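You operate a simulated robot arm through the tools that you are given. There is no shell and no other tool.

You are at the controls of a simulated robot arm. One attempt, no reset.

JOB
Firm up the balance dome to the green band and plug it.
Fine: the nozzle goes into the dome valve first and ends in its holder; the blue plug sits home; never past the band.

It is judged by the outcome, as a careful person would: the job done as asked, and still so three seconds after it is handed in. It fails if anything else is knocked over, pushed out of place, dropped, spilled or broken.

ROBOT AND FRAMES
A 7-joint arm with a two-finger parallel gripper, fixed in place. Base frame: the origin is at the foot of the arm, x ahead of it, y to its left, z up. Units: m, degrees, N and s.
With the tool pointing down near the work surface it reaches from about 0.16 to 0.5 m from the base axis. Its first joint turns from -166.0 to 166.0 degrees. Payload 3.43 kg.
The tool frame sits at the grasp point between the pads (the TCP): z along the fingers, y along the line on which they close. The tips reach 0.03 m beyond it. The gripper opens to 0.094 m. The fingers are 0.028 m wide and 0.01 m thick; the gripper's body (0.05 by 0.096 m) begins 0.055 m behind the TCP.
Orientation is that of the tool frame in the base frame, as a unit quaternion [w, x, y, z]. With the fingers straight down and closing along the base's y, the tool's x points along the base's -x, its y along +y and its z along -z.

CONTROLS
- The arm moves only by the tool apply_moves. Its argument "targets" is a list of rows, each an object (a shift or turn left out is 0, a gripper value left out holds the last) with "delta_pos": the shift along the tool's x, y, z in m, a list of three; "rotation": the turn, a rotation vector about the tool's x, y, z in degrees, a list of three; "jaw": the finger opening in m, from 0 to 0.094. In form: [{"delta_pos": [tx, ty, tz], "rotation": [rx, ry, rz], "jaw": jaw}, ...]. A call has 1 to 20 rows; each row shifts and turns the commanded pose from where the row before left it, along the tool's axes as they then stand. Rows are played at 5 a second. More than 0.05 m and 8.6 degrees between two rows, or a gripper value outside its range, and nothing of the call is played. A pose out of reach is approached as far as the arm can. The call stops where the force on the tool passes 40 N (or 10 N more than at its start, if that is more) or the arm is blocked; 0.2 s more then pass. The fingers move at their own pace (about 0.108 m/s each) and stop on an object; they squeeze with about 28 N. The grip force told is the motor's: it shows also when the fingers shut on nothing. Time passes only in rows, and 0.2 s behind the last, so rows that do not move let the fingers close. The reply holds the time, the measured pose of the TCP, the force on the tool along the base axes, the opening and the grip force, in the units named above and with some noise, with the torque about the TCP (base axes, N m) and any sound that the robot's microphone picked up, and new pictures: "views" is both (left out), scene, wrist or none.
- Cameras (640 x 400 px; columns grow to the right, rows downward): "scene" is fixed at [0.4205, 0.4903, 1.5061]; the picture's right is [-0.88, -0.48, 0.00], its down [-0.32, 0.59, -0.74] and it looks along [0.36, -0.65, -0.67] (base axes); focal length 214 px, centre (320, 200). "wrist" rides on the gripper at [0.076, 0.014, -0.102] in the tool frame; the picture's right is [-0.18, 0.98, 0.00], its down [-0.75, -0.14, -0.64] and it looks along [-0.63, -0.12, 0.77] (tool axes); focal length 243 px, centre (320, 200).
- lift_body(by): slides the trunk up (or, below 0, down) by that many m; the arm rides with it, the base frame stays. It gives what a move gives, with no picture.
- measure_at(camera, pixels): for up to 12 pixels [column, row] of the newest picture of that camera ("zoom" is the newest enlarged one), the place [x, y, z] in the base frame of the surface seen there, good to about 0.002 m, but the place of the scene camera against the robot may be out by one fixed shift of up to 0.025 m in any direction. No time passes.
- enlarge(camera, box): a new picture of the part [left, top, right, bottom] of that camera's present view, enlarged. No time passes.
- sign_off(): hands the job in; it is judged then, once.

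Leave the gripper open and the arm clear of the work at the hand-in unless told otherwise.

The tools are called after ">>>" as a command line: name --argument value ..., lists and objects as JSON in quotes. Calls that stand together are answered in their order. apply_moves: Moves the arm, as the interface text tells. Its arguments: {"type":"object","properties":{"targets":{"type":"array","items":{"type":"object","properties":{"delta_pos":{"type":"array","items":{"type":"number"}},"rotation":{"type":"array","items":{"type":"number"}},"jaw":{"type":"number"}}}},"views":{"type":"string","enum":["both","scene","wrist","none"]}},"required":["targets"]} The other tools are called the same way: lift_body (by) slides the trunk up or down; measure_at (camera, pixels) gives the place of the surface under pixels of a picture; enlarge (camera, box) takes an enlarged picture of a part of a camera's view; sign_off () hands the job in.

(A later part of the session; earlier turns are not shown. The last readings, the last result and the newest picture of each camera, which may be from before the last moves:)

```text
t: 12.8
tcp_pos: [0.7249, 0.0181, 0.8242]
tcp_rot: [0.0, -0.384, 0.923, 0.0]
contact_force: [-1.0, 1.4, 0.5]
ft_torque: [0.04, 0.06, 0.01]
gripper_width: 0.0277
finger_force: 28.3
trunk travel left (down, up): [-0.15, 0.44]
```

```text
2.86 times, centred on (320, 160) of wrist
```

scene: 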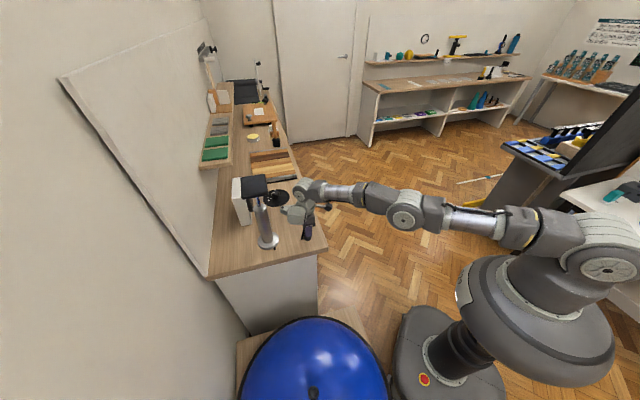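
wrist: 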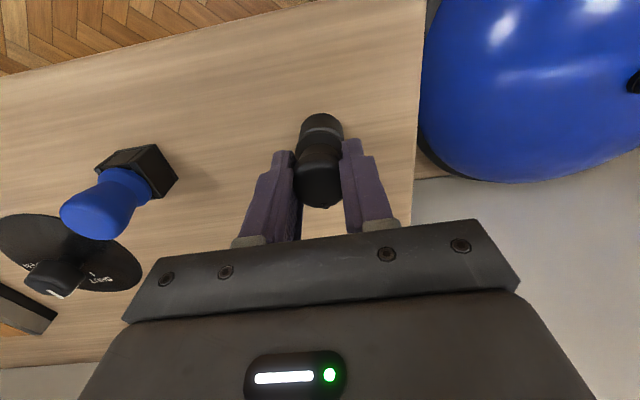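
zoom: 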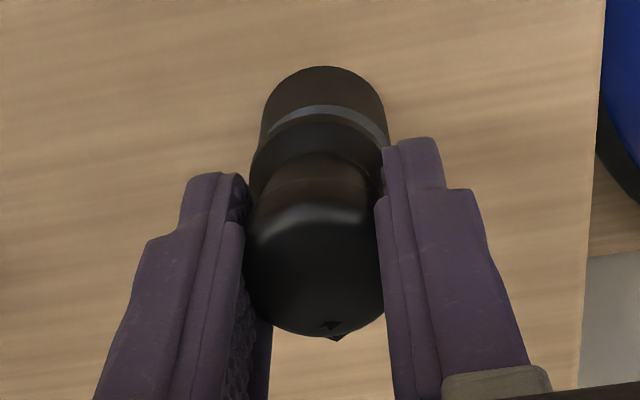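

The grip is solid at a width of 0.0277 with 28 N. I'll lift straight up slowly to draw the nozzle out of its holder.

>>> apply_moves --targets '[{"delta_pos": [0, 0, -0.01]}, {"delta_pos": [0, 0, -0.015]}, {"delta_pos": [0, 0, -0.025]}, {"delta_pos": [0, 0, -0.04]}, {"delta_pos": [0, 0, 0]}]'

>>> enlarge --camera "wrist" --box '[250, 90, 390, 230]'

>>> enlarge --camera "scene" --box '[280, 200, 336, 240]'

```text
t: 14.0
tcp_pos: [0.7299, 0.0164, 0.9164]
tcp_rot: [0.0, -0.383, 0.924, 0.0]
contact_force: [-0.2, 0.2, -0.4]
ft_torque: [0.01, -0.01, 0.0]
gripper_width: 0.0273
finger_force: 28.3
out of reach, approached as far as the arm can: row 4
trunk travel left (down, up): [-0.15, 0.44]
```

scene: 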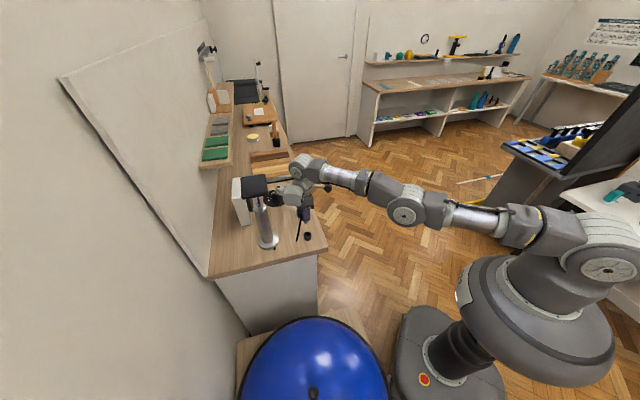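
wrist: 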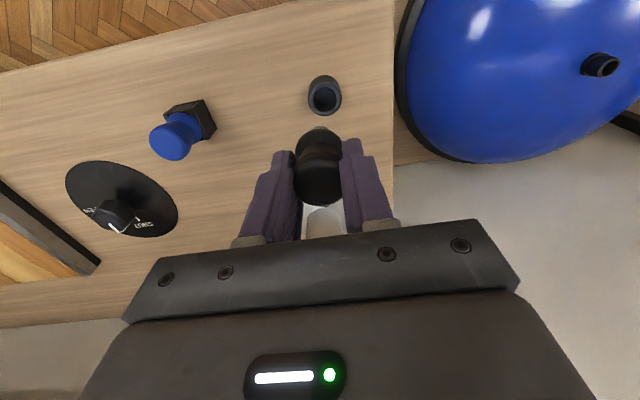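

```text
2.86 times, centred on (320, 160) of wrist
```

zoom: 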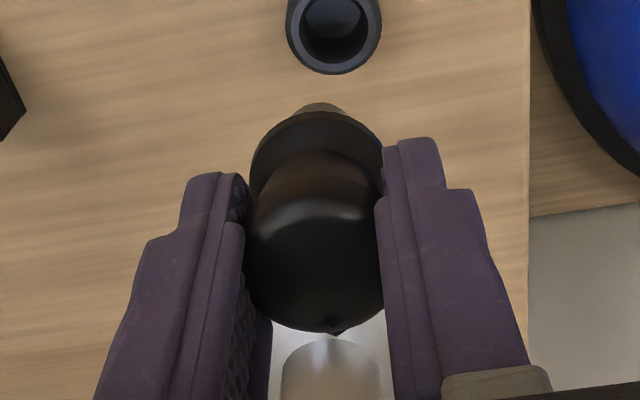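

```text
10.00 times, centred on (308, 220) of scene
```

zoom: 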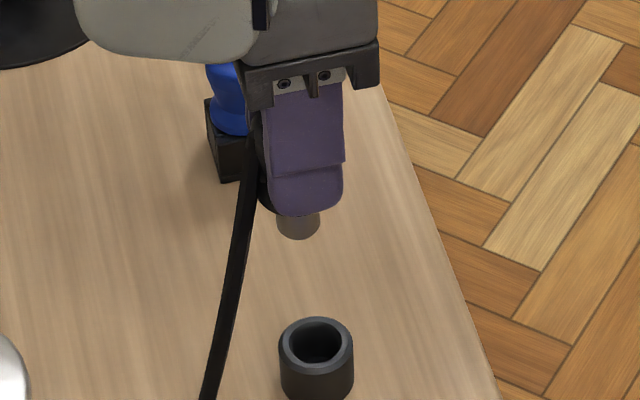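

The nozzle is out with its hose trailing, and the empty holder cup is visible at (324,95). I'll measure the cup rim for the return trip, and the nozzle tip.

>>> enlarge --camera "wrist" --box '[300, 70, 350, 120]'

>>> measure_at --camera "zoom" --pixels '[[215, 220], [400, 220], [310, 310], [310, 100], [230, 140], [390, 140], [240, 280], [385, 280], [310, 200]]'

>>> enlarge --camera "scene" --box '[292, 212, 320, 232]'

>>> measure_at --camera "zoom" --pixels '[[310, 120], [310, 150], [300, 170], [310, 100], [290, 140], [330, 140]]'

```text
8.00 times, centred on (325, 95) of wrist
```

zoom: 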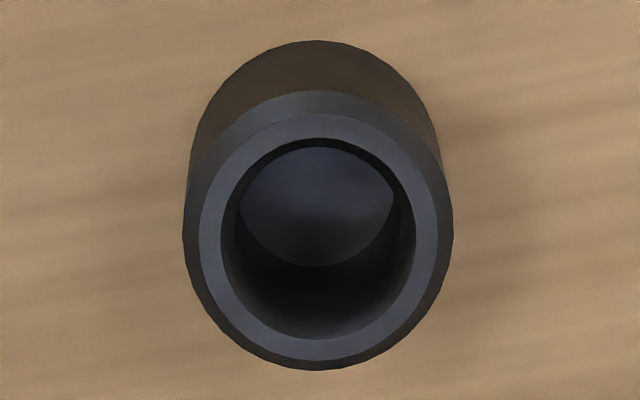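

```text
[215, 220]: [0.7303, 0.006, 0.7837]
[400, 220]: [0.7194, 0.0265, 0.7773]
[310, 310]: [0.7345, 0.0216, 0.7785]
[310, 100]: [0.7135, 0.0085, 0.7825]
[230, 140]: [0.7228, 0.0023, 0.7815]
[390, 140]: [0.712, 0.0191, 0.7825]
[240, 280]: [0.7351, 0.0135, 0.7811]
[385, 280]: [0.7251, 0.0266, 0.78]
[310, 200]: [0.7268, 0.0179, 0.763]
```

```text
16.00 times, centred on (306, 222) of scene
```

zoom: 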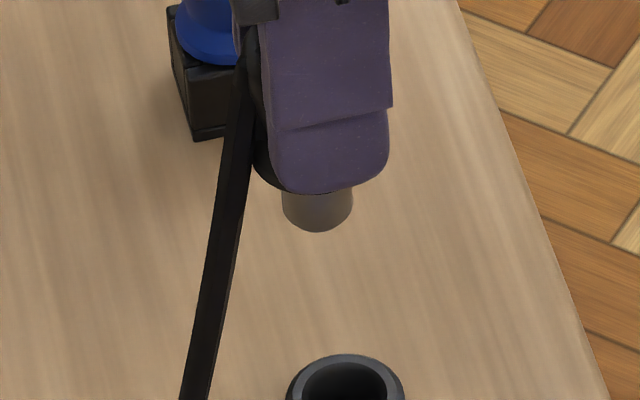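

```text
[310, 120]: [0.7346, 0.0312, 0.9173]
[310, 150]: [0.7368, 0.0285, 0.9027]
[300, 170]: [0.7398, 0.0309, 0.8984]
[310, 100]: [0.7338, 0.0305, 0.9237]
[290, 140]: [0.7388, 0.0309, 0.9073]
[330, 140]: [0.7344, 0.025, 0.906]
```

The holder rim is at z≈0.782 with its centre at about (0.7248,0.0178), which matches the TCP at grasp (0.7249,0.0181,0.8242). I'll return to that pose later. Seated in the valve, the TCP should be near z≈0.608. Now I'll carry the nozzle over the dome to about (0.467,0.423,0.75).

>>> apply_moves --targets '[{"delta_pos": [-0.0086, 0.0395, 0]}, {"delta_pos": [-0.0086, 0.0395, 0]}, {"delta_pos": [-0.0086, 0.0395, 0.0166]}, {"delta_pos": [-0.0086, 0.0395, 0.0166]}, {"delta_pos": [-0.0086, 0.0395, 0.0166]}, {"delta_pos": [-0.0086, 0.0395, 0.0166]}, {"delta_pos": [-0.0086, 0.0395, 0.0166]}, {"delta_pos": [-0.0086, 0.0395, 0.0166]}, {"delta_pos": [-0.0086, 0.0395, 0.0166]}, {"delta_pos": [-0.0086, 0.0395, 0.0166]}, {"delta_pos": [-0.0086, 0.0395, 0.0166]}, {"delta_pos": [-0.0086, 0.0395, 0.0166]}, {"delta_pos": [0, 0, 0]}]'

```text
t: 16.8
tcp_pos: [0.5537, 0.4298, 0.7507]
tcp_rot: [0.0, -0.383, 0.924, -0.001]
contact_force: [-1.0, 0.6, -0.6]
ft_torque: [-0.03, 0.02, -0.01]
gripper_width: 0.0277
finger_force: 27.5
out of reach, approached as far as the arm can: row 1, 2, 3, 4, 5, 6, 7, 12
trunk travel left (down, up): [-0.15, 0.44]
```

scene: 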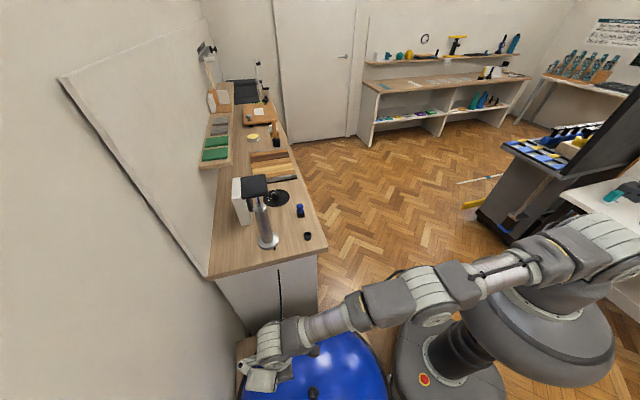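
wrist: 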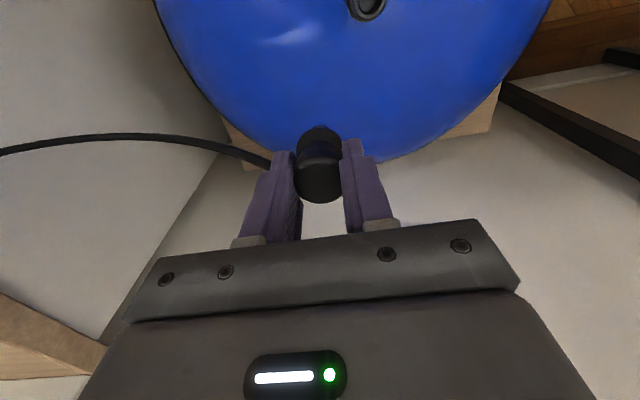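

The arm stopped short at (0.5537,0.4298,0.7507) with some rows flagged out of reach. It still holds the nozzle at 28 N, and the hose trails clear. I'll let it settle for a moment to see whether it converges.

>>> apply_moves --targets '[{"delta_pos": [0, 0, 0]}, {"delta_pos": [0, 0, 0]}, {"delta_pos": [0, 0, 0]}]' --views "none"

```text
t: 17.6
tcp_pos: [0.5552, 0.4298, 0.7517]
tcp_rot: [0.0, -0.383, 0.924, -0.001]
contact_force: [0.0, 0.5, -0.2]
ft_torque: [-0.02, 0.02, -0.02]
gripper_width: 0.0277
finger_force: 28.0
trunk travel left (down, up): [-0.15, 0.44]
```

It settled here, so the commanded pose was clipped to what the arm could reach. I'll make the remaining horizontal correction toward the valve in small steps, checking for reach flags.

>>> apply_moves --targets '[{"delta_pos": [0.0222, 0.0191, 0]}, {"delta_pos": [0.0222, 0.0191, 0]}, {"delta_pos": [0.0222, 0.0191, 0]}, {"delta_pos": [0, 0, 0]}]'

```text
t: 18.6
tcp_pos: [0.4696, 0.423, 0.7487]
tcp_rot: [0.0, -0.382, 0.924, 0.0]
contact_force: [0.4, -0.5, -0.5]
ft_torque: [-0.01, -0.03, -0.02]
gripper_width: 0.0273
finger_force: 27.5
trunk travel left (down, up): [-0.15, 0.44]
```

scene: 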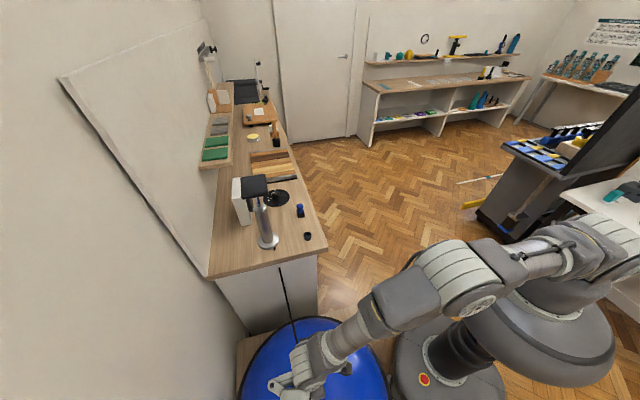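
wrist: 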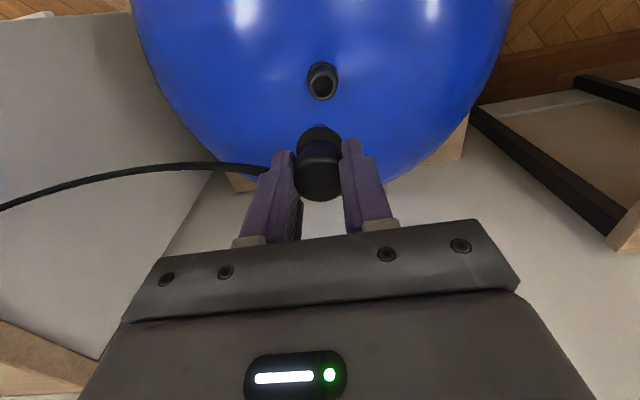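

The TCP is above the dome at (0.4696,0.423,0.749), and the valve shows at (322,82). I'll measure its rim from this closer view.

>>> enlarge --camera "wrist" --box '[296, 55, 352, 105]'

>>> measure_at --camera "zoom" --pixels '[[222, 220], [375, 220], [300, 303], [300, 175], [235, 260], [365, 260], [250, 190], [350, 190], [250, 285], [355, 280]]'

>>> enlarge --camera "wrist" --box '[250, 110, 390, 230]'

```text
8.00 times, centred on (324, 80) of wrist
```

zoom: 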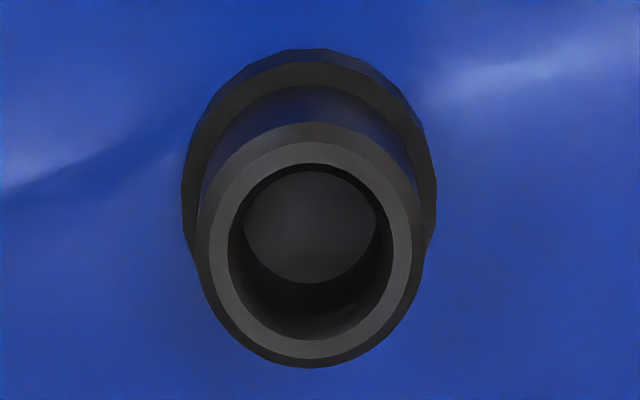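

```text
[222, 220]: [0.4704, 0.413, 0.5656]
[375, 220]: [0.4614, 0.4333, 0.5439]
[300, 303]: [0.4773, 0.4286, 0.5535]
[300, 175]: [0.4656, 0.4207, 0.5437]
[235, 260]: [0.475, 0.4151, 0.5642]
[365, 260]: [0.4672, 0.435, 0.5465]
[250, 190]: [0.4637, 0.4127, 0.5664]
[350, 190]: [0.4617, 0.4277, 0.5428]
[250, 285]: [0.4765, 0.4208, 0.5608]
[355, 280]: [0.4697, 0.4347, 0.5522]
```

```text
3.33 times, centred on (320, 170) of wrist
```

zoom: 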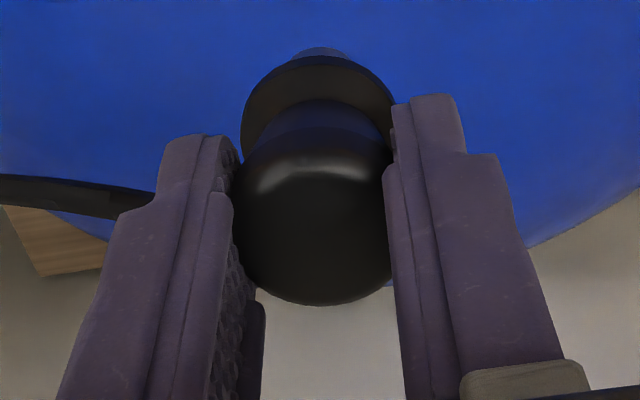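

I'll take a few points that clearly lie on the rim's top face to get the best centre.

>>> enlarge --camera "wrist" --box '[296, 55, 352, 105]'

>>> measure_at --camera "zoom" --pixels '[[218, 250], [401, 250], [310, 154], [310, 348], [240, 318], [380, 318], [243, 183], [377, 183], [310, 230]]'

```text
8.00 times, centred on (324, 80) of wrist
```

zoom: 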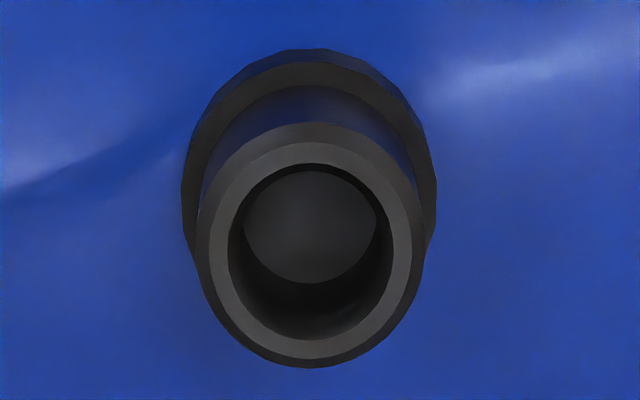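

```text
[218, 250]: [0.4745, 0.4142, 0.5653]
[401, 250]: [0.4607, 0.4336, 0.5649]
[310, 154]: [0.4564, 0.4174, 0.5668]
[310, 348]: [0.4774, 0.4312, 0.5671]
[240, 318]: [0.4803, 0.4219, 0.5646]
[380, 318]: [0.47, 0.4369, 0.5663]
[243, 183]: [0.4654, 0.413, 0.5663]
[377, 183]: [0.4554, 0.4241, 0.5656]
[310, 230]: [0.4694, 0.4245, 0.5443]
```

The rim centre is (0.4675,0.4240), top z 0.566, and the bore is about 21 mm across. The nozzle tube is about 17 mm, so I need to be within about 2 mm. I'll check the held nozzle's axis against the TCP by measuring its flange and tip.

>>> enlarge --camera "wrist" --box '[290, 115, 350, 165]'

>>> measure_at --camera "zoom" --pixels '[[310, 95], [310, 130], [200, 200], [420, 200], [310, 180], [260, 140], [360, 140], [230, 160], [390, 160], [310, 250]]'

```text
8.00 times, centred on (320, 140) of wrist
```

zoom: 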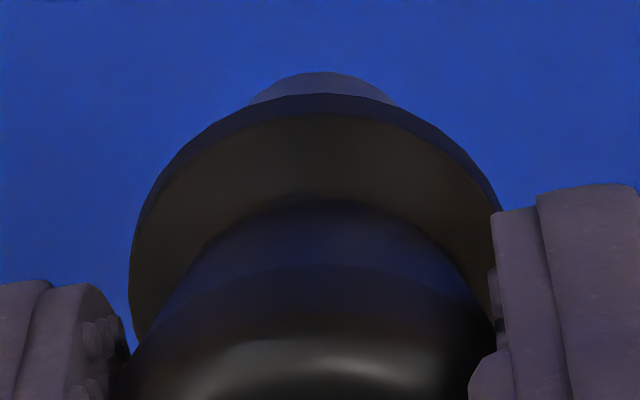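

```text
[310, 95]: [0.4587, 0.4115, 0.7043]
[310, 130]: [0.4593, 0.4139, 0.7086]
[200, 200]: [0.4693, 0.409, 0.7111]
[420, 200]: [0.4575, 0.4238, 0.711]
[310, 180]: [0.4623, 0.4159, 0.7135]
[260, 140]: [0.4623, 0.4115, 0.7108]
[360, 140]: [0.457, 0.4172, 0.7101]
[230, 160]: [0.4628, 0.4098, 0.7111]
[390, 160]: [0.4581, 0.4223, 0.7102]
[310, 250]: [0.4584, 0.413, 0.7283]
```

The nozzle axis coincides with the TCP within about 1 mm, and the flange bottom is about 0.042 below it. I'll shift 2 mm to centre on the bore and lower to TCP z≈0.645, with the tip still above the rim.

>>> apply_moves --targets '[{"delta_pos": [0.0008, 0.0022, 0.02]}, {"delta_pos": [0, 0, 0.035]}, {"delta_pos": [0, 0, 0.03]}, {"delta_pos": [0, 0, 0.018]}, {"delta_pos": [0, 0, 0]}, {"delta_pos": [0, 0, 0]}]'

>>> enlarge --camera "wrist" --box '[270, 70, 370, 170]'

```text
t: 20.0
tcp_pos: [0.4669, 0.4251, 0.6447]
tcp_rot: [-0.001, -0.382, 0.924, 0.0]
contact_force: [0.2, 1.5, -0.2]
ft_torque: [0.02, 0.02, 0.0]
gripper_width: 0.0276
finger_force: 27.2
trunk travel left (down, up): [-0.15, 0.44]
```

scene: 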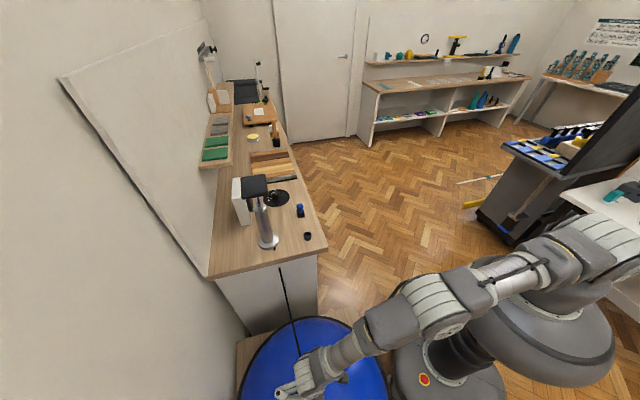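
wrist: 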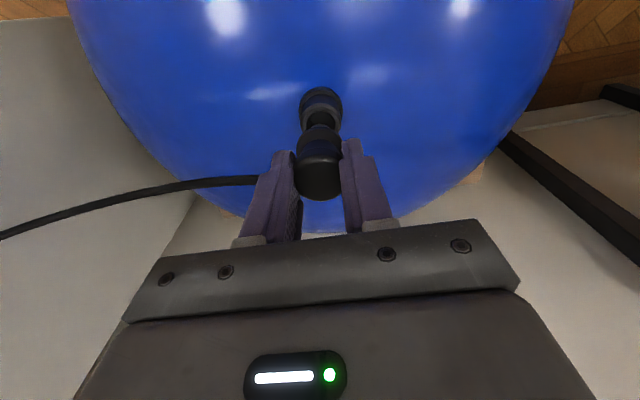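

```text
4.00 times, centred on (320, 120) of wrist
```

zoom: 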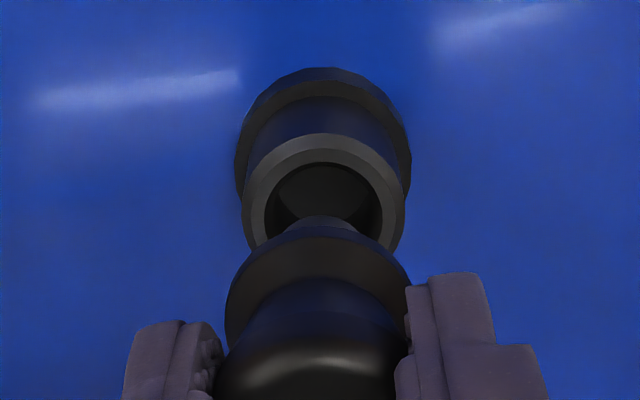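

The nozzle lines up with the bore sideways in the picture. I'll lower gently to begin the insertion and check the force.

>>> apply_moves --targets '[{"delta_pos": [0, -0.0005, 0.008]}, {"delta_pos": [0, 0, 0.006]}, {"delta_pos": [0, 0, 0.005]}, {"delta_pos": [0, 0, 0.004]}, {"delta_pos": [0, 0, 0]}]'

>>> enlarge --camera "wrist" --box '[270, 70, 370, 170]'

```text
t: 21.2
tcp_pos: [0.4686, 0.4239, 0.6226]
tcp_rot: [-0.001, -0.383, 0.924, 0.0]
contact_force: [-7.3, 3.7, -1.5]
ft_torque: [0.2, 0.38, 0.01]
gripper_width: 0.0277
finger_force: 28.0
trunk travel left (down, up): [-0.15, 0.44]
```

scene: 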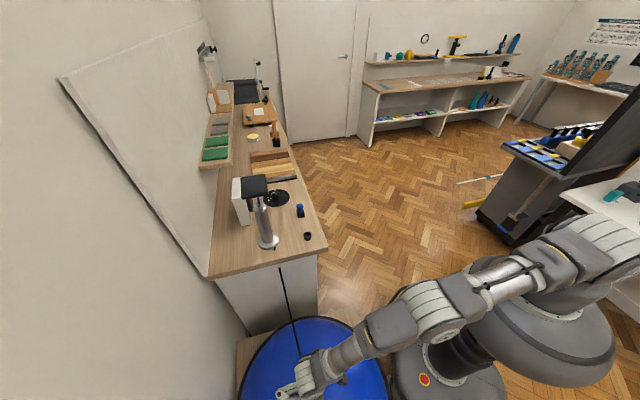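
wrist: 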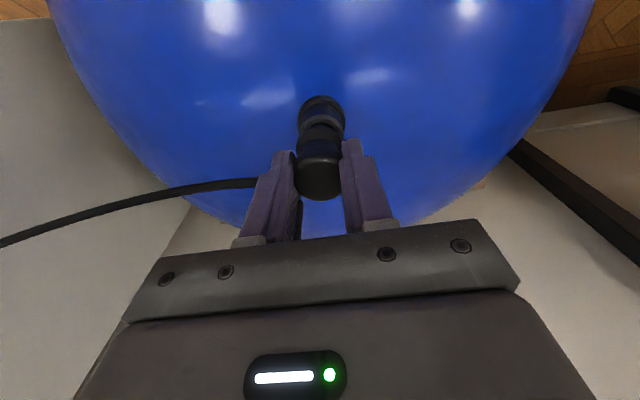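

```text
4.00 times, centred on (320, 120) of wrist
```

zoom: 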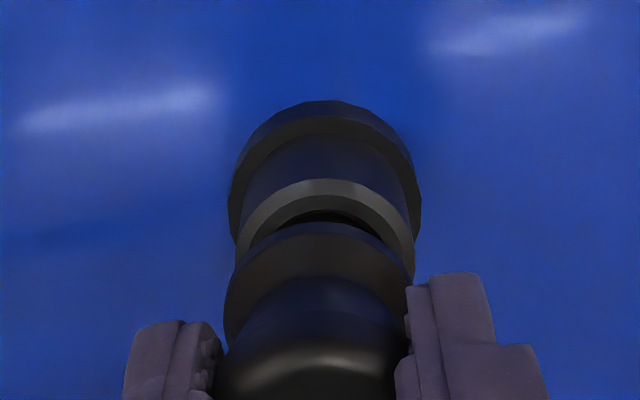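

The tube has entered the bore. A side force of about 8 N points along tool +y, so I'll ease 1.2 mm that way and continue down in small steps.

>>> apply_moves --targets '[{"delta_pos": [0.0005, 0.0013, 0]}, {"delta_pos": [0, 0, 0.002]}, {"delta_pos": [0, 0, 0.002]}, {"delta_pos": [0, 0, 0]}]' --views "wrist"

>>> enlarge --camera "wrist" --box '[270, 70, 370, 170]'

```text
t: 22.2
tcp_pos: [0.4677, 0.425, 0.62]
tcp_rot: [0.001, -0.382, 0.924, 0.0]
contact_force: [0.4, -0.1, 0.1]
ft_torque: [0.03, 0.02, 0.03]
gripper_width: 0.0278
finger_force: 28.3
trunk travel left (down, up): [-0.15, 0.44]
```

wrist: 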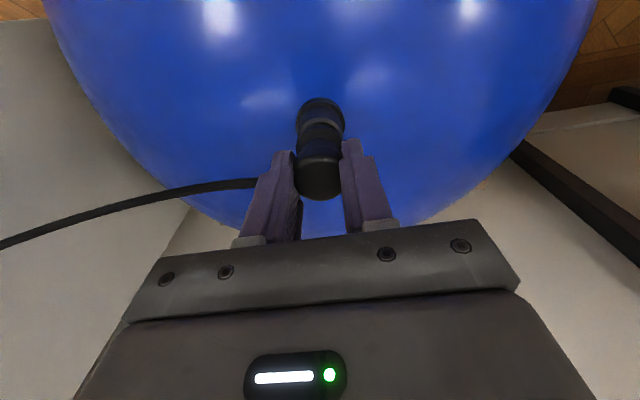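

```text
4.00 times, centred on (320, 120) of wrist
```

zoom: 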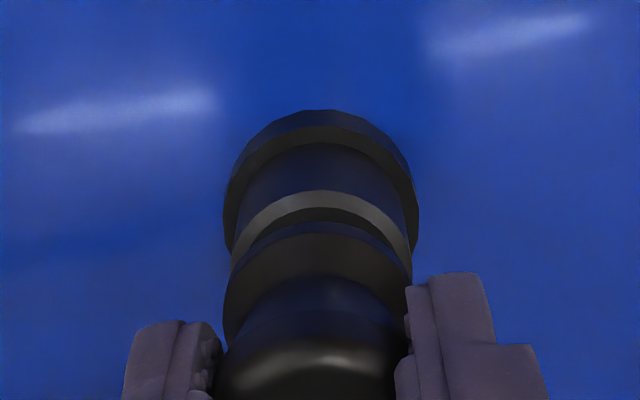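

The side force is gone and the two are concentric now. I'll keep going down until the flange sits on the rim, expected at TCP z≈0.608.

>>> apply_moves --targets '[{"delta_pos": [0, 0, 0.003]}, {"delta_pos": [0, 0, 0.003]}, {"delta_pos": [0, 0, 0.002]}, {"delta_pos": [0, 0, 0.002]}, {"delta_pos": [0, 0, 0]}]' --views "wrist"

>>> enlarge --camera "wrist" --box '[270, 70, 370, 170]'

```text
t: 23.4
tcp_pos: [0.4676, 0.4249, 0.6113]
tcp_rot: [0.002, -0.384, 0.924, 0.0]
contact_force: [-3.5, -0.5, 24.5]
ft_torque: [0.15, 0.28, 0.0]
gripper_width: 0.0273
finger_force: 28.3
trunk travel left (down, up): [-0.15, 0.44]
```

wrist: 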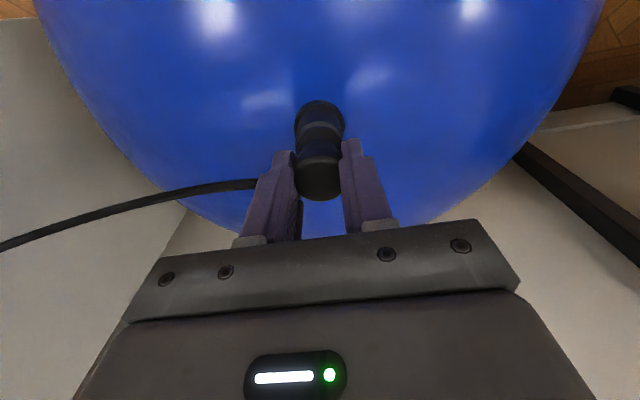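

```text
4.00 times, centred on (320, 120) of wrist
```

zoom: 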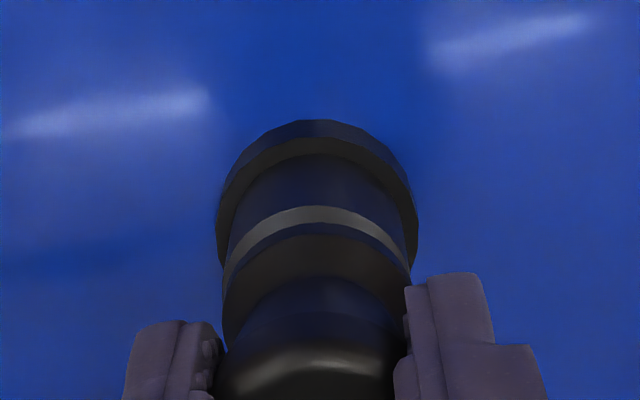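

The force is now 24 N upward at z 0.611, so it is either at the seat or in a friction fit. I'll press 2 mm more to see whether it moves in or is home.

>>> apply_moves --targets '[{"delta_pos": [0, 0, 0.001]}, {"delta_pos": [0, 0, 0.001]}, {"delta_pos": [0, 0, 0]}]' --views "wrist"

>>> enlarge --camera "wrist" --box '[285, 85, 355, 155]'

>>> measure_at --camera "zoom" --pixels '[[320, 118], [320, 150], [320, 180], [320, 200], [320, 215], [320, 230], [320, 250], [320, 270]]'

```text
t: 24.0
tcp_pos: [0.4674, 0.4274, 0.6117]
tcp_rot: [0.002, -0.383, 0.924, 0.001]
contact_force: [-9.6, -9.2, 24.6]
ft_torque: [-0.61, 0.13, -0.02]
gripper_width: 0.027
finger_force: 28.7
trunk travel left (down, up): [-0.15, 0.44]
stopped in row 2: the force on the tool passed its limit at 42 N (the readings are from after the stop); the commanded pose is now the measured one
```

wrist: 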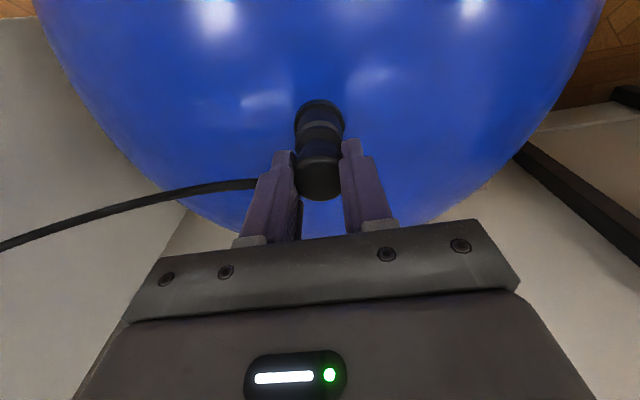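

```text
5.71 times, centred on (320, 120) of wrist
```

zoom: 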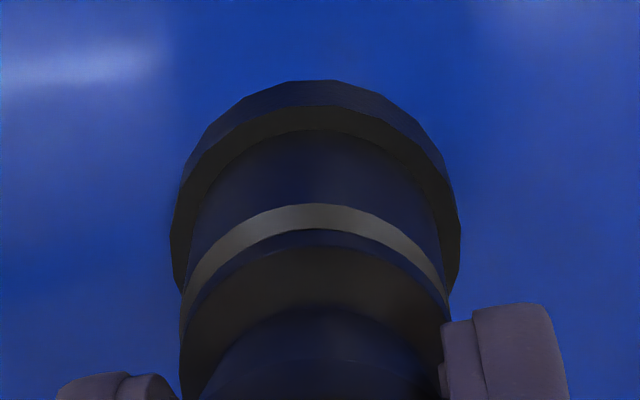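

```text
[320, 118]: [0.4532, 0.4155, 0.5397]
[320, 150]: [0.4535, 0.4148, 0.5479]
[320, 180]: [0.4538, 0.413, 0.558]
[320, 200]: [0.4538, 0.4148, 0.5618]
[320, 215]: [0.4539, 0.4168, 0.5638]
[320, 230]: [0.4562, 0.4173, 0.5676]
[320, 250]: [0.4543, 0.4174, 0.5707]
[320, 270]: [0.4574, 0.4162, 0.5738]
```

The force passed 42 N without further travel. The flange sits on the rim (flange z 0.568–0.574 over the rim at 0.566), so the nozzle is home. I'll relax slightly, open the jaw and check that it stays.

>>> apply_moves --targets '[{"delta_pos": [0, 0, 0]}, {"delta_pos": [0, 0, 0], "jaw": 0.034}, {"delta_pos": [0, 0, 0], "jaw": 0.05}, {"delta_pos": [0, 0, 0], "jaw": 0.07}, {"delta_pos": [0, 0, 0]}]' --views "wrist"

>>> enlarge --camera "wrist" --box '[270, 80, 370, 220]'

```text
t: 25.2
tcp_pos: [0.4682, 0.4268, 0.6102]
tcp_rot: [0.002, -0.382, 0.924, 0.001]
contact_force: [0.6, -0.7, 0.6]
ft_torque: [0.03, 0.02, -0.02]
gripper_width: 0.07
finger_force: 0.0
trunk travel left (down, up): [-0.15, 0.44]
```

wrist: 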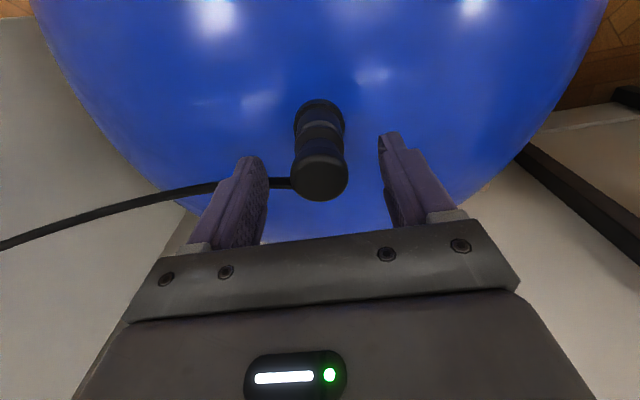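

```text
2.86 times, centred on (320, 150) of wrist
```

zoom: 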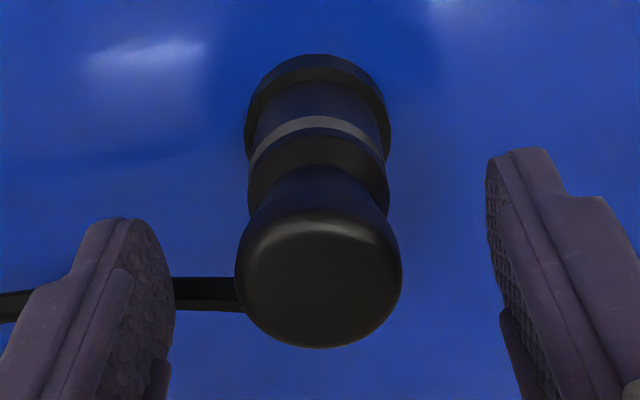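

The nozzle stands in the valve on its own, with no force on the tool. The hose leaves to the left behind the left finger. I'll rise slowly straight up, watching that nothing catches.

>>> apply_moves --targets '[{"delta_pos": [0, 0, -0.008]}, {"delta_pos": [0, 0, -0.012]}, {"delta_pos": [0, 0, -0.02]}, {"delta_pos": [0, 0, -0.03]}, {"delta_pos": [0, 0, 0]}]'

>>> enlarge --camera "wrist" --box '[250, 50, 390, 190]'

```text
t: 26.4
tcp_pos: [0.4699, 0.4266, 0.6791]
tcp_rot: [0.002, -0.383, 0.924, 0.0]
contact_force: [0.5, 1.1, -0.2]
ft_torque: [0.02, 0.01, 0.02]
gripper_width: 0.0699
finger_force: 0.1
trunk travel left (down, up): [-0.15, 0.44]
```

scene: 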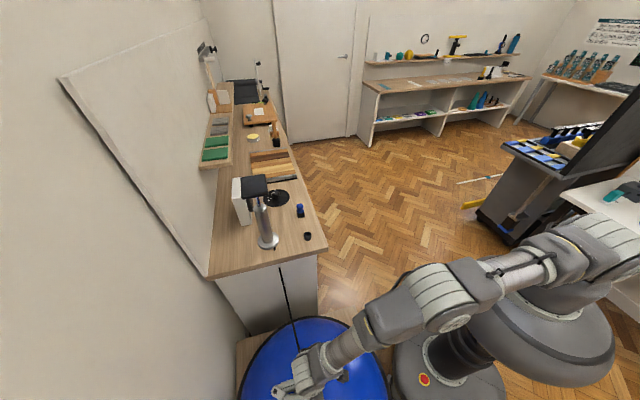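
wrist: 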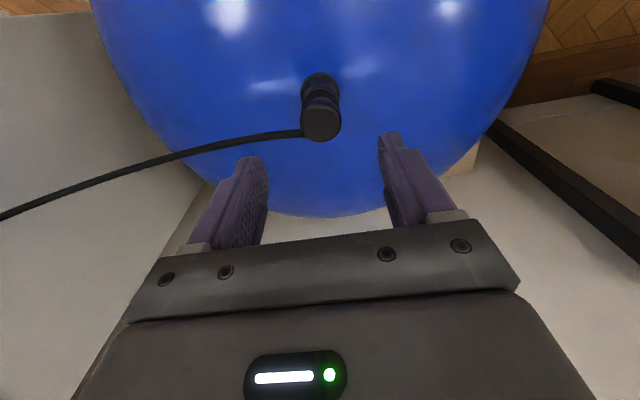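

```text
2.86 times, centred on (320, 120) of wrist
```

zoom: 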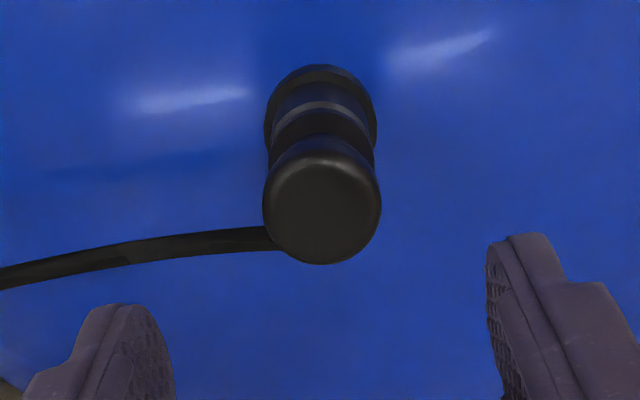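

The nozzle stays seated with its hose. Next I'll check the dial. I'll rise to z≈1.0 with the jaw closing, then move across toward the bench.

>>> apply_moves --targets '[{"delta_pos": [0, 0, -0.04]}, {"delta_pos": [0, 0, -0.045]}, {"delta_pos": [0, 0, -0.045]}, {"delta_pos": [0, 0, -0.045]}, {"delta_pos": [0, 0, -0.045]}, {"delta_pos": [0, 0, -0.045]}, {"delta_pos": [0, 0, -0.045], "jaw": 0.0}, {"delta_pos": [0, 0, -0.045]}, {"delta_pos": [0, 0, 0]}]'

```text
t: 28.4
tcp_pos: [0.4709, 0.4248, 1.0356]
tcp_rot: [0.001, -0.383, 0.924, 0.001]
contact_force: [0.3, 0.5, -0.1]
ft_torque: [-0.02, 0.01, -0.01]
gripper_width: 0.0
finger_force: 27.8
trunk travel left (down, up): [-0.15, 0.44]
```

scene: 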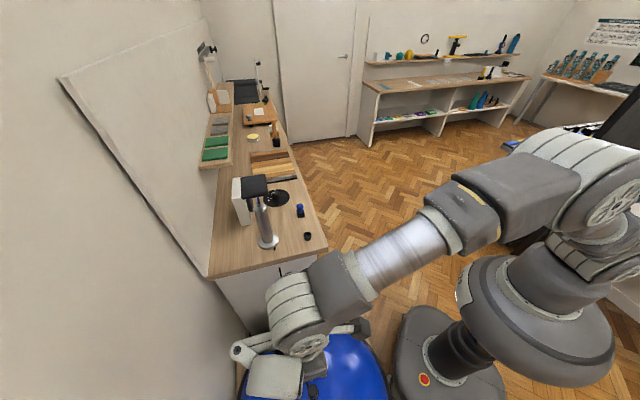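
wrist: 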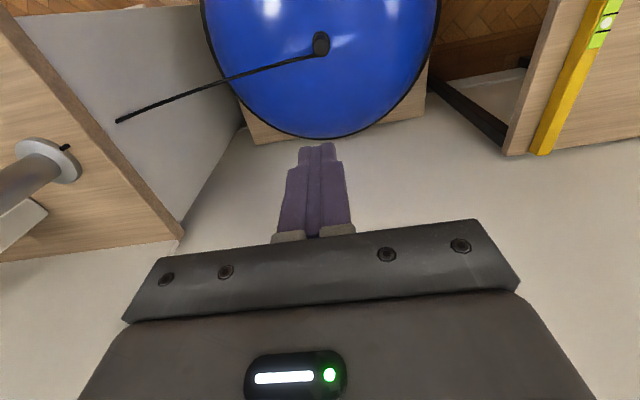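

All clear. Now I'll move across toward a spot in front of the gauge, at TCP about (0.75,0.0,1.17), staying above the pump handle's height.

>>> apply_moves --targets '[{"delta_pos": [0.0087, -0.0415, -0.0112]}, {"delta_pos": [0.0087, -0.0415, -0.0112]}, {"delta_pos": [0.0087, -0.0415, -0.0112]}, {"delta_pos": [0.0087, -0.0415, -0.0112]}, {"delta_pos": [0.0087, -0.0415, -0.0112]}, {"delta_pos": [0.0087, -0.0415, -0.0112]}, {"delta_pos": [0.0087, -0.0415, -0.0112]}, {"delta_pos": [0.0087, -0.0415, -0.0112]}, {"delta_pos": [0.0087, -0.0415, -0.0112]}, {"delta_pos": [0.0087, -0.0415, -0.0112]}, {"delta_pos": [0.0087, -0.0415, -0.0112]}, {"delta_pos": [0.0087, -0.0415, -0.0112]}, {"delta_pos": [0, 0, 0]}]'

```text
t: 31.2
tcp_pos: [0.7001, 0.0031, 1.1521]
tcp_rot: [0.001, -0.384, 0.924, 0.0]
contact_force: [0.1, 0.0, -0.8]
ft_torque: [-0.02, 0.03, 0.0]
gripper_width: 0.0
finger_force: 27.8
out of reach, approached as far as the arm can: row 11, 12
trunk travel left (down, up): [-0.15, 0.44]
```

scene: 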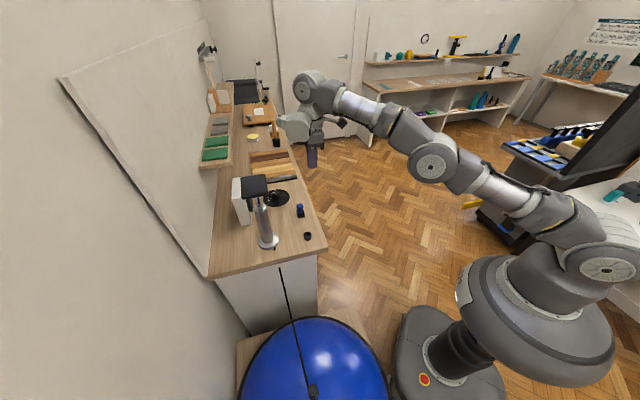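
wrist: 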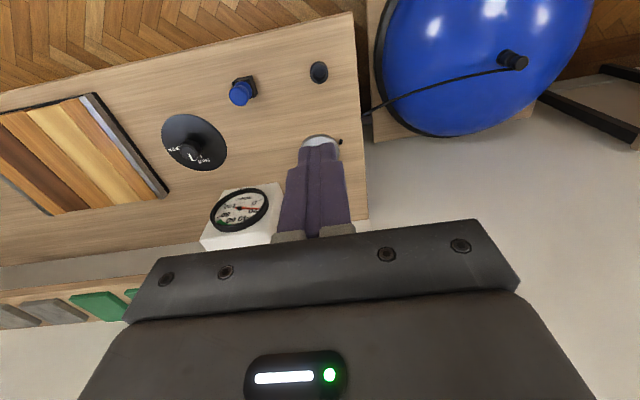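

The reach limit stopped me at about radius 0.70 at this height, but the dial is visible at (238,208). I'll read it now.

>>> enlarge --camera "wrist" --box '[206, 183, 270, 233]'

>>> enlarge --camera "wrist" --box '[160, 110, 230, 175]'

>>> enlarge --camera "wrist" --box '[350, 20, 550, 150]'

```text
8.00 times, centred on (238, 208) of wrist
```

zoom: 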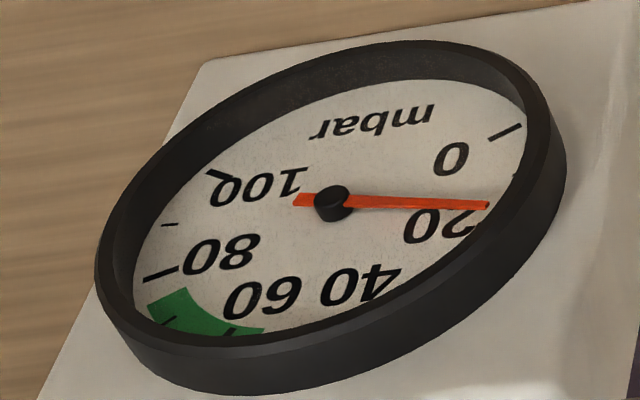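

```text
6.15 times, centred on (195, 142) of wrist
```

zoom: 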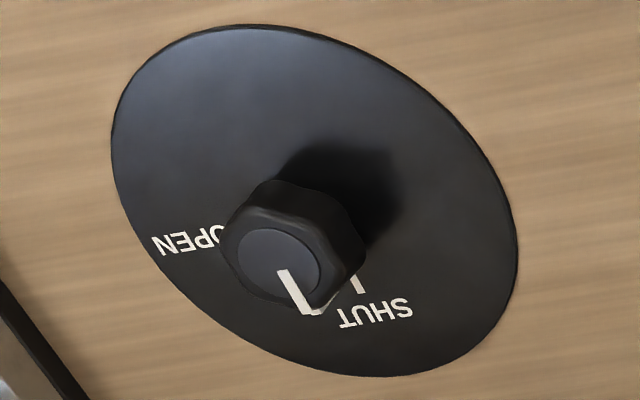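

```text
3.08 times, centred on (450, 85) of wrist
```

zoom: 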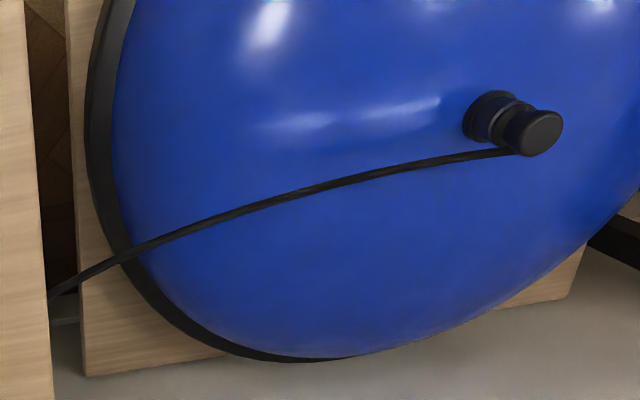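

With the nozzle in and the knob at SHUT, the dial reads about 17–18 mbar, so the line and dome are connected and the knob can stay SHUT. The pump comes next. I'll measure the pump handle block and the cylinder from the scene camera.

>>> enlarge --camera "scene" --box '[230, 165, 294, 215]'

>>> measure_at --camera "zoom" --pixels '[[125, 110], [330, 85], [355, 245], [140, 280], [240, 180], [245, 300], [240, 290], [285, 345], [285, 395], [345, 275], [130, 300], [230, 310]]'

```text
8.00 times, centred on (262, 190) of scene
```

zoom: 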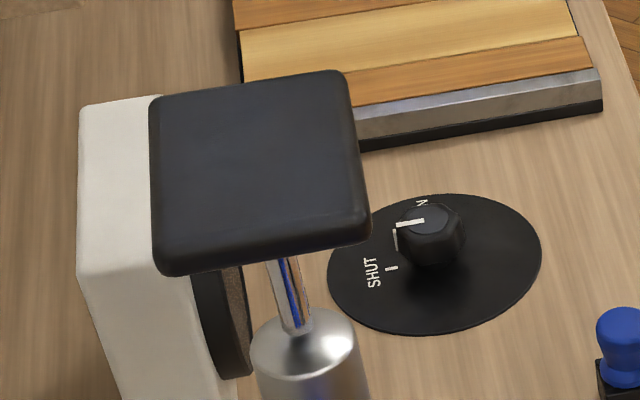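

```text
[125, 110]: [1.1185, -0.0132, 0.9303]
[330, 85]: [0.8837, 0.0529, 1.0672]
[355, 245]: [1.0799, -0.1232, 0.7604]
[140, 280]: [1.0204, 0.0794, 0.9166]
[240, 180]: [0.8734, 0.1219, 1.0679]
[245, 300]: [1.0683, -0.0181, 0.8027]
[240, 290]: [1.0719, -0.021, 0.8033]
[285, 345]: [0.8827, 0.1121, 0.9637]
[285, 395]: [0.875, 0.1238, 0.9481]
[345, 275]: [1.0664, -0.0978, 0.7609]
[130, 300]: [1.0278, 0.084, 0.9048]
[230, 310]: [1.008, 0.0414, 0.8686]
```

>>> measure_at --camera "zoom" --pixels '[[160, 105], [338, 80], [360, 225], [167, 255], [258, 168], [265, 252], [180, 268], [360, 240], [300, 300], [305, 330], [290, 325]]'

```text
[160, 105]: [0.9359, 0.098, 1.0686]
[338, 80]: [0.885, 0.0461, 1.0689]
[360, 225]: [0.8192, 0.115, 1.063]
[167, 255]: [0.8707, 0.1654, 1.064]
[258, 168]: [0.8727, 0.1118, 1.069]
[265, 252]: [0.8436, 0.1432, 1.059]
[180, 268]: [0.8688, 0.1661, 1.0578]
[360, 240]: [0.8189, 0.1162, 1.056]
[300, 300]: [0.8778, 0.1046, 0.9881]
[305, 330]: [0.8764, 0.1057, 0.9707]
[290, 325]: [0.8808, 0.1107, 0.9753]
```

The handle block is about 73 × 96 mm, with its top at z 1.069 and its centre near (0.859,0.111). That is beyond straight-down reach. I'll approach it horizontally with one finger above and one below its near edge, so I can push and pull. First I'll back off a little and turn the tool about its axis by 105°, in the clear.

>>> apply_moves --targets '[{"delta_pos": [0.021, 0.021, 0]}, {"rotation": [0, 0, 8.077]}, {"rotation": [0, 0, 8.077]}, {"rotation": [0, 0, 8.077]}, {"rotation": [0, 0, 8.077]}, {"rotation": [0, 0, 8.077]}, {"rotation": [0, 0, 8.077]}, {"rotation": [0, 0, 8.077]}, {"rotation": [0, 0, 8.077]}, {"rotation": [0, 0, 8.077]}, {"rotation": [0, 0, 8.077]}, {"rotation": [0, 0, 8.077]}, {"rotation": [0, 0, 8.077]}, {"rotation": [0, 0, 8.077]}, {"delta_pos": [0, 0, 0]}]'

```text
t: 34.4
tcp_pos: [0.6958, 0.0008, 1.1582]
tcp_rot: [0.0, 0.501, 0.866, 0.002]
contact_force: [0.0, -0.3, -0.4]
ft_torque: [-0.02, -0.02, -0.01]
gripper_width: 0.0
finger_force: 28.0
out of reach, approached as far as the arm can: row 1
trunk travel left (down, up): [-0.15, 0.44]
```

scene: 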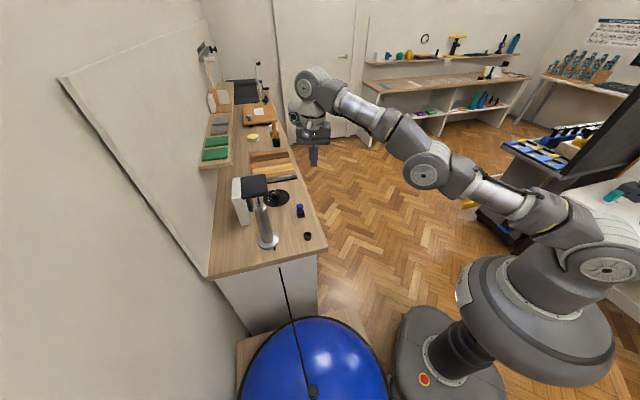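
wrist: 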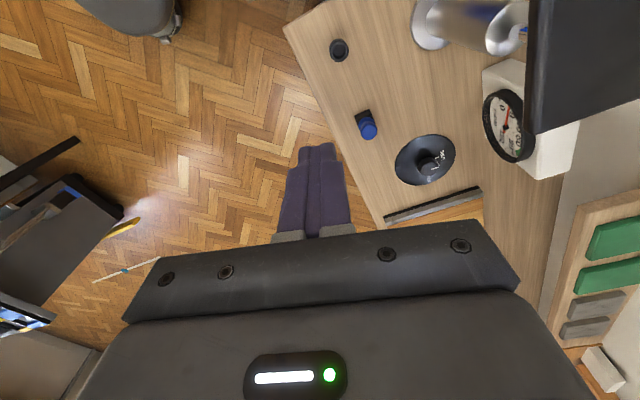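

The tool's closing axis now points along azimuth 30°. Next I'll tip the tool forward 90° about its x axis, so the fingers point horizontally at the handle, staying in place at z≈1.16.

>>> apply_moves --targets '[{"rotation": [-8.182, 0, 0]}, {"rotation": [-8.182, 0, 0]}, {"rotation": [-8.182, 0, 0]}, {"rotation": [-8.182, 0, 0]}, {"rotation": [-8.182, 0, 0]}, {"rotation": [-8.182, 0, 0]}, {"rotation": [-8.182, 0, 0]}, {"rotation": [-8.182, 0, 0]}, {"rotation": [-8.182, 0, 0]}, {"rotation": [-8.182, 0, 0]}, {"rotation": [-8.182, 0, 0]}, {"delta_pos": [0, 0, 0]}]'

```text
t: 37.0
tcp_pos: [0.8944, -0.0205, 1.2159]
tcp_rot: [0.354, 0.353, 0.611, 0.614]
contact_force: [0.4, -0.3, -0.5]
ft_torque: [0.05, 0.0, 0.0]
gripper_width: 0.0001
finger_force: 28.2
out of reach, approached as far as the arm can: row 1, 2, 3, 4, 5, 6, 7, 8, 9, 10, 11
trunk travel left (down, up): [-0.15, 0.44]
```

scene: 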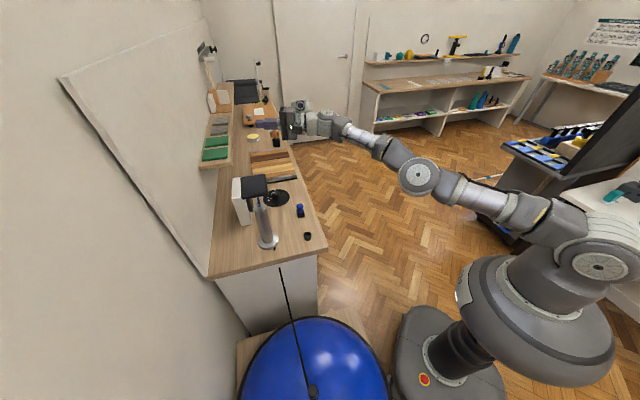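
wrist: 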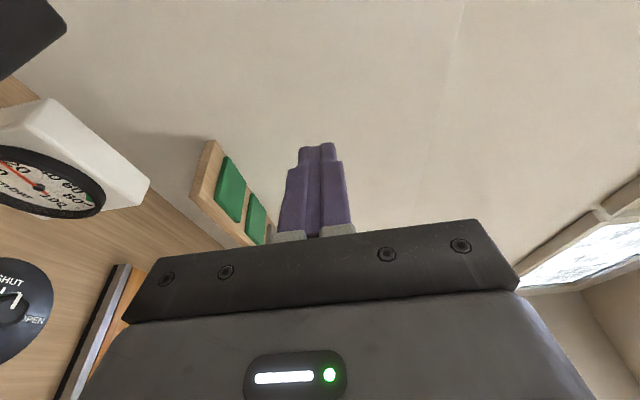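

The tool is horizontal now, but the arm slid forward to (0.894,-0.02,1.216) instead of holding position. It seems to lock up when stretched out. It's clear of everything and about 0.15 above the handle level. I'll try drawing straight back along the finger axis in small steps.

>>> apply_moves --targets '[{"delta_pos": [0, 0, 0]}, {"delta_pos": [0, 0, -0.015]}, {"delta_pos": [0, 0, -0.02]}, {"delta_pos": [0, 0, -0.02]}, {"delta_pos": [0, 0, 0]}]' --views "scene"

```text
t: 38.2
tcp_pos: [0.8864, -0.0549, 1.2214]
tcp_rot: [0.354, 0.353, 0.612, 0.613]
contact_force: [0.3, 0.2, -0.2]
ft_torque: [-0.02, 0.01, -0.02]
gripper_width: 0.0002
finger_force: 27.7
out of reach, approached as far as the arm can: row 2, 3, 4
trunk travel left (down, up): [-0.15, 0.44]
```

scene: 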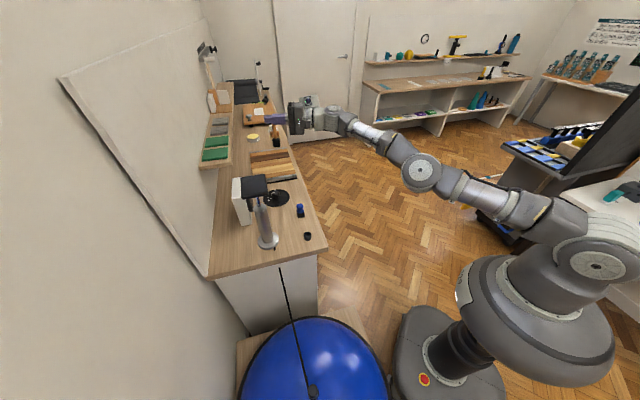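

It's still stuck radially. To understand why, I'll measure the arm's own joints in the scene picture: the shoulder near (598,264), the elbow at (420,172) and the wrist at (350,125).

>>> measure_at --camera "scene" --pixels '[[598, 264], [540, 215], [475, 190], [420, 172], [400, 150], [375, 135], [345, 122], [325, 118], [305, 125], [285, 120], [600, 235], [540, 320]]'

```text
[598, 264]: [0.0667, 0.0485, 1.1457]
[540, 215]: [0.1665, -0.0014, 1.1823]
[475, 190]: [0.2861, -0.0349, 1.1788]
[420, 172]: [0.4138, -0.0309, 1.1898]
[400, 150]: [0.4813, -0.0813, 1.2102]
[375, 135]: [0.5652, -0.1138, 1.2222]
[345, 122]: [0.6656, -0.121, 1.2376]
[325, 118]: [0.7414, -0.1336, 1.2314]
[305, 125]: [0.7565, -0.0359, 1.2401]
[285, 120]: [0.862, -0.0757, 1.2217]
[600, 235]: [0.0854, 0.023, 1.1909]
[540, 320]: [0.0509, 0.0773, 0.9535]
```

The measurements show the arm fully straight: shoulder z≈1.17, elbow about (0.40,-0.05,1.18), wrist about (0.72,-0.13,1.23). It is sitting in its outstretched singularity. I'll try small steps straight inward along the arm line so the elbow can start bending.

>>> apply_moves --targets '[{"delta_pos": [0.0019, -0.0002, -0.0023]}, {"delta_pos": [0.0019, -0.0002, -0.0023]}, {"delta_pos": [0.0019, -0.0002, -0.0023]}, {"delta_pos": [0.0019, -0.0002, -0.0023]}, {"delta_pos": [0.0038, -0.0004, -0.0046]}, {"delta_pos": [0.0064, -0.0008, -0.0076]}, {"delta_pos": [0.0128, -0.0016, -0.0153]}, {"delta_pos": [0.0191, -0.0024, -0.0229]}, {"delta_pos": [0, 0, 0]}]' --views "none"

```text
t: 40.2
tcp_pos: [0.809, -0.0435, 1.216]
tcp_rot: [0.354, 0.354, 0.611, 0.613]
contact_force: [0.5, 0.8, 0.2]
ft_torque: [-0.02, -0.01, 0.01]
gripper_width: 0.0
finger_force: 27.8
out of reach, approached as far as the arm can: row 1
trunk travel left (down, up): [-0.15, 0.44]
```

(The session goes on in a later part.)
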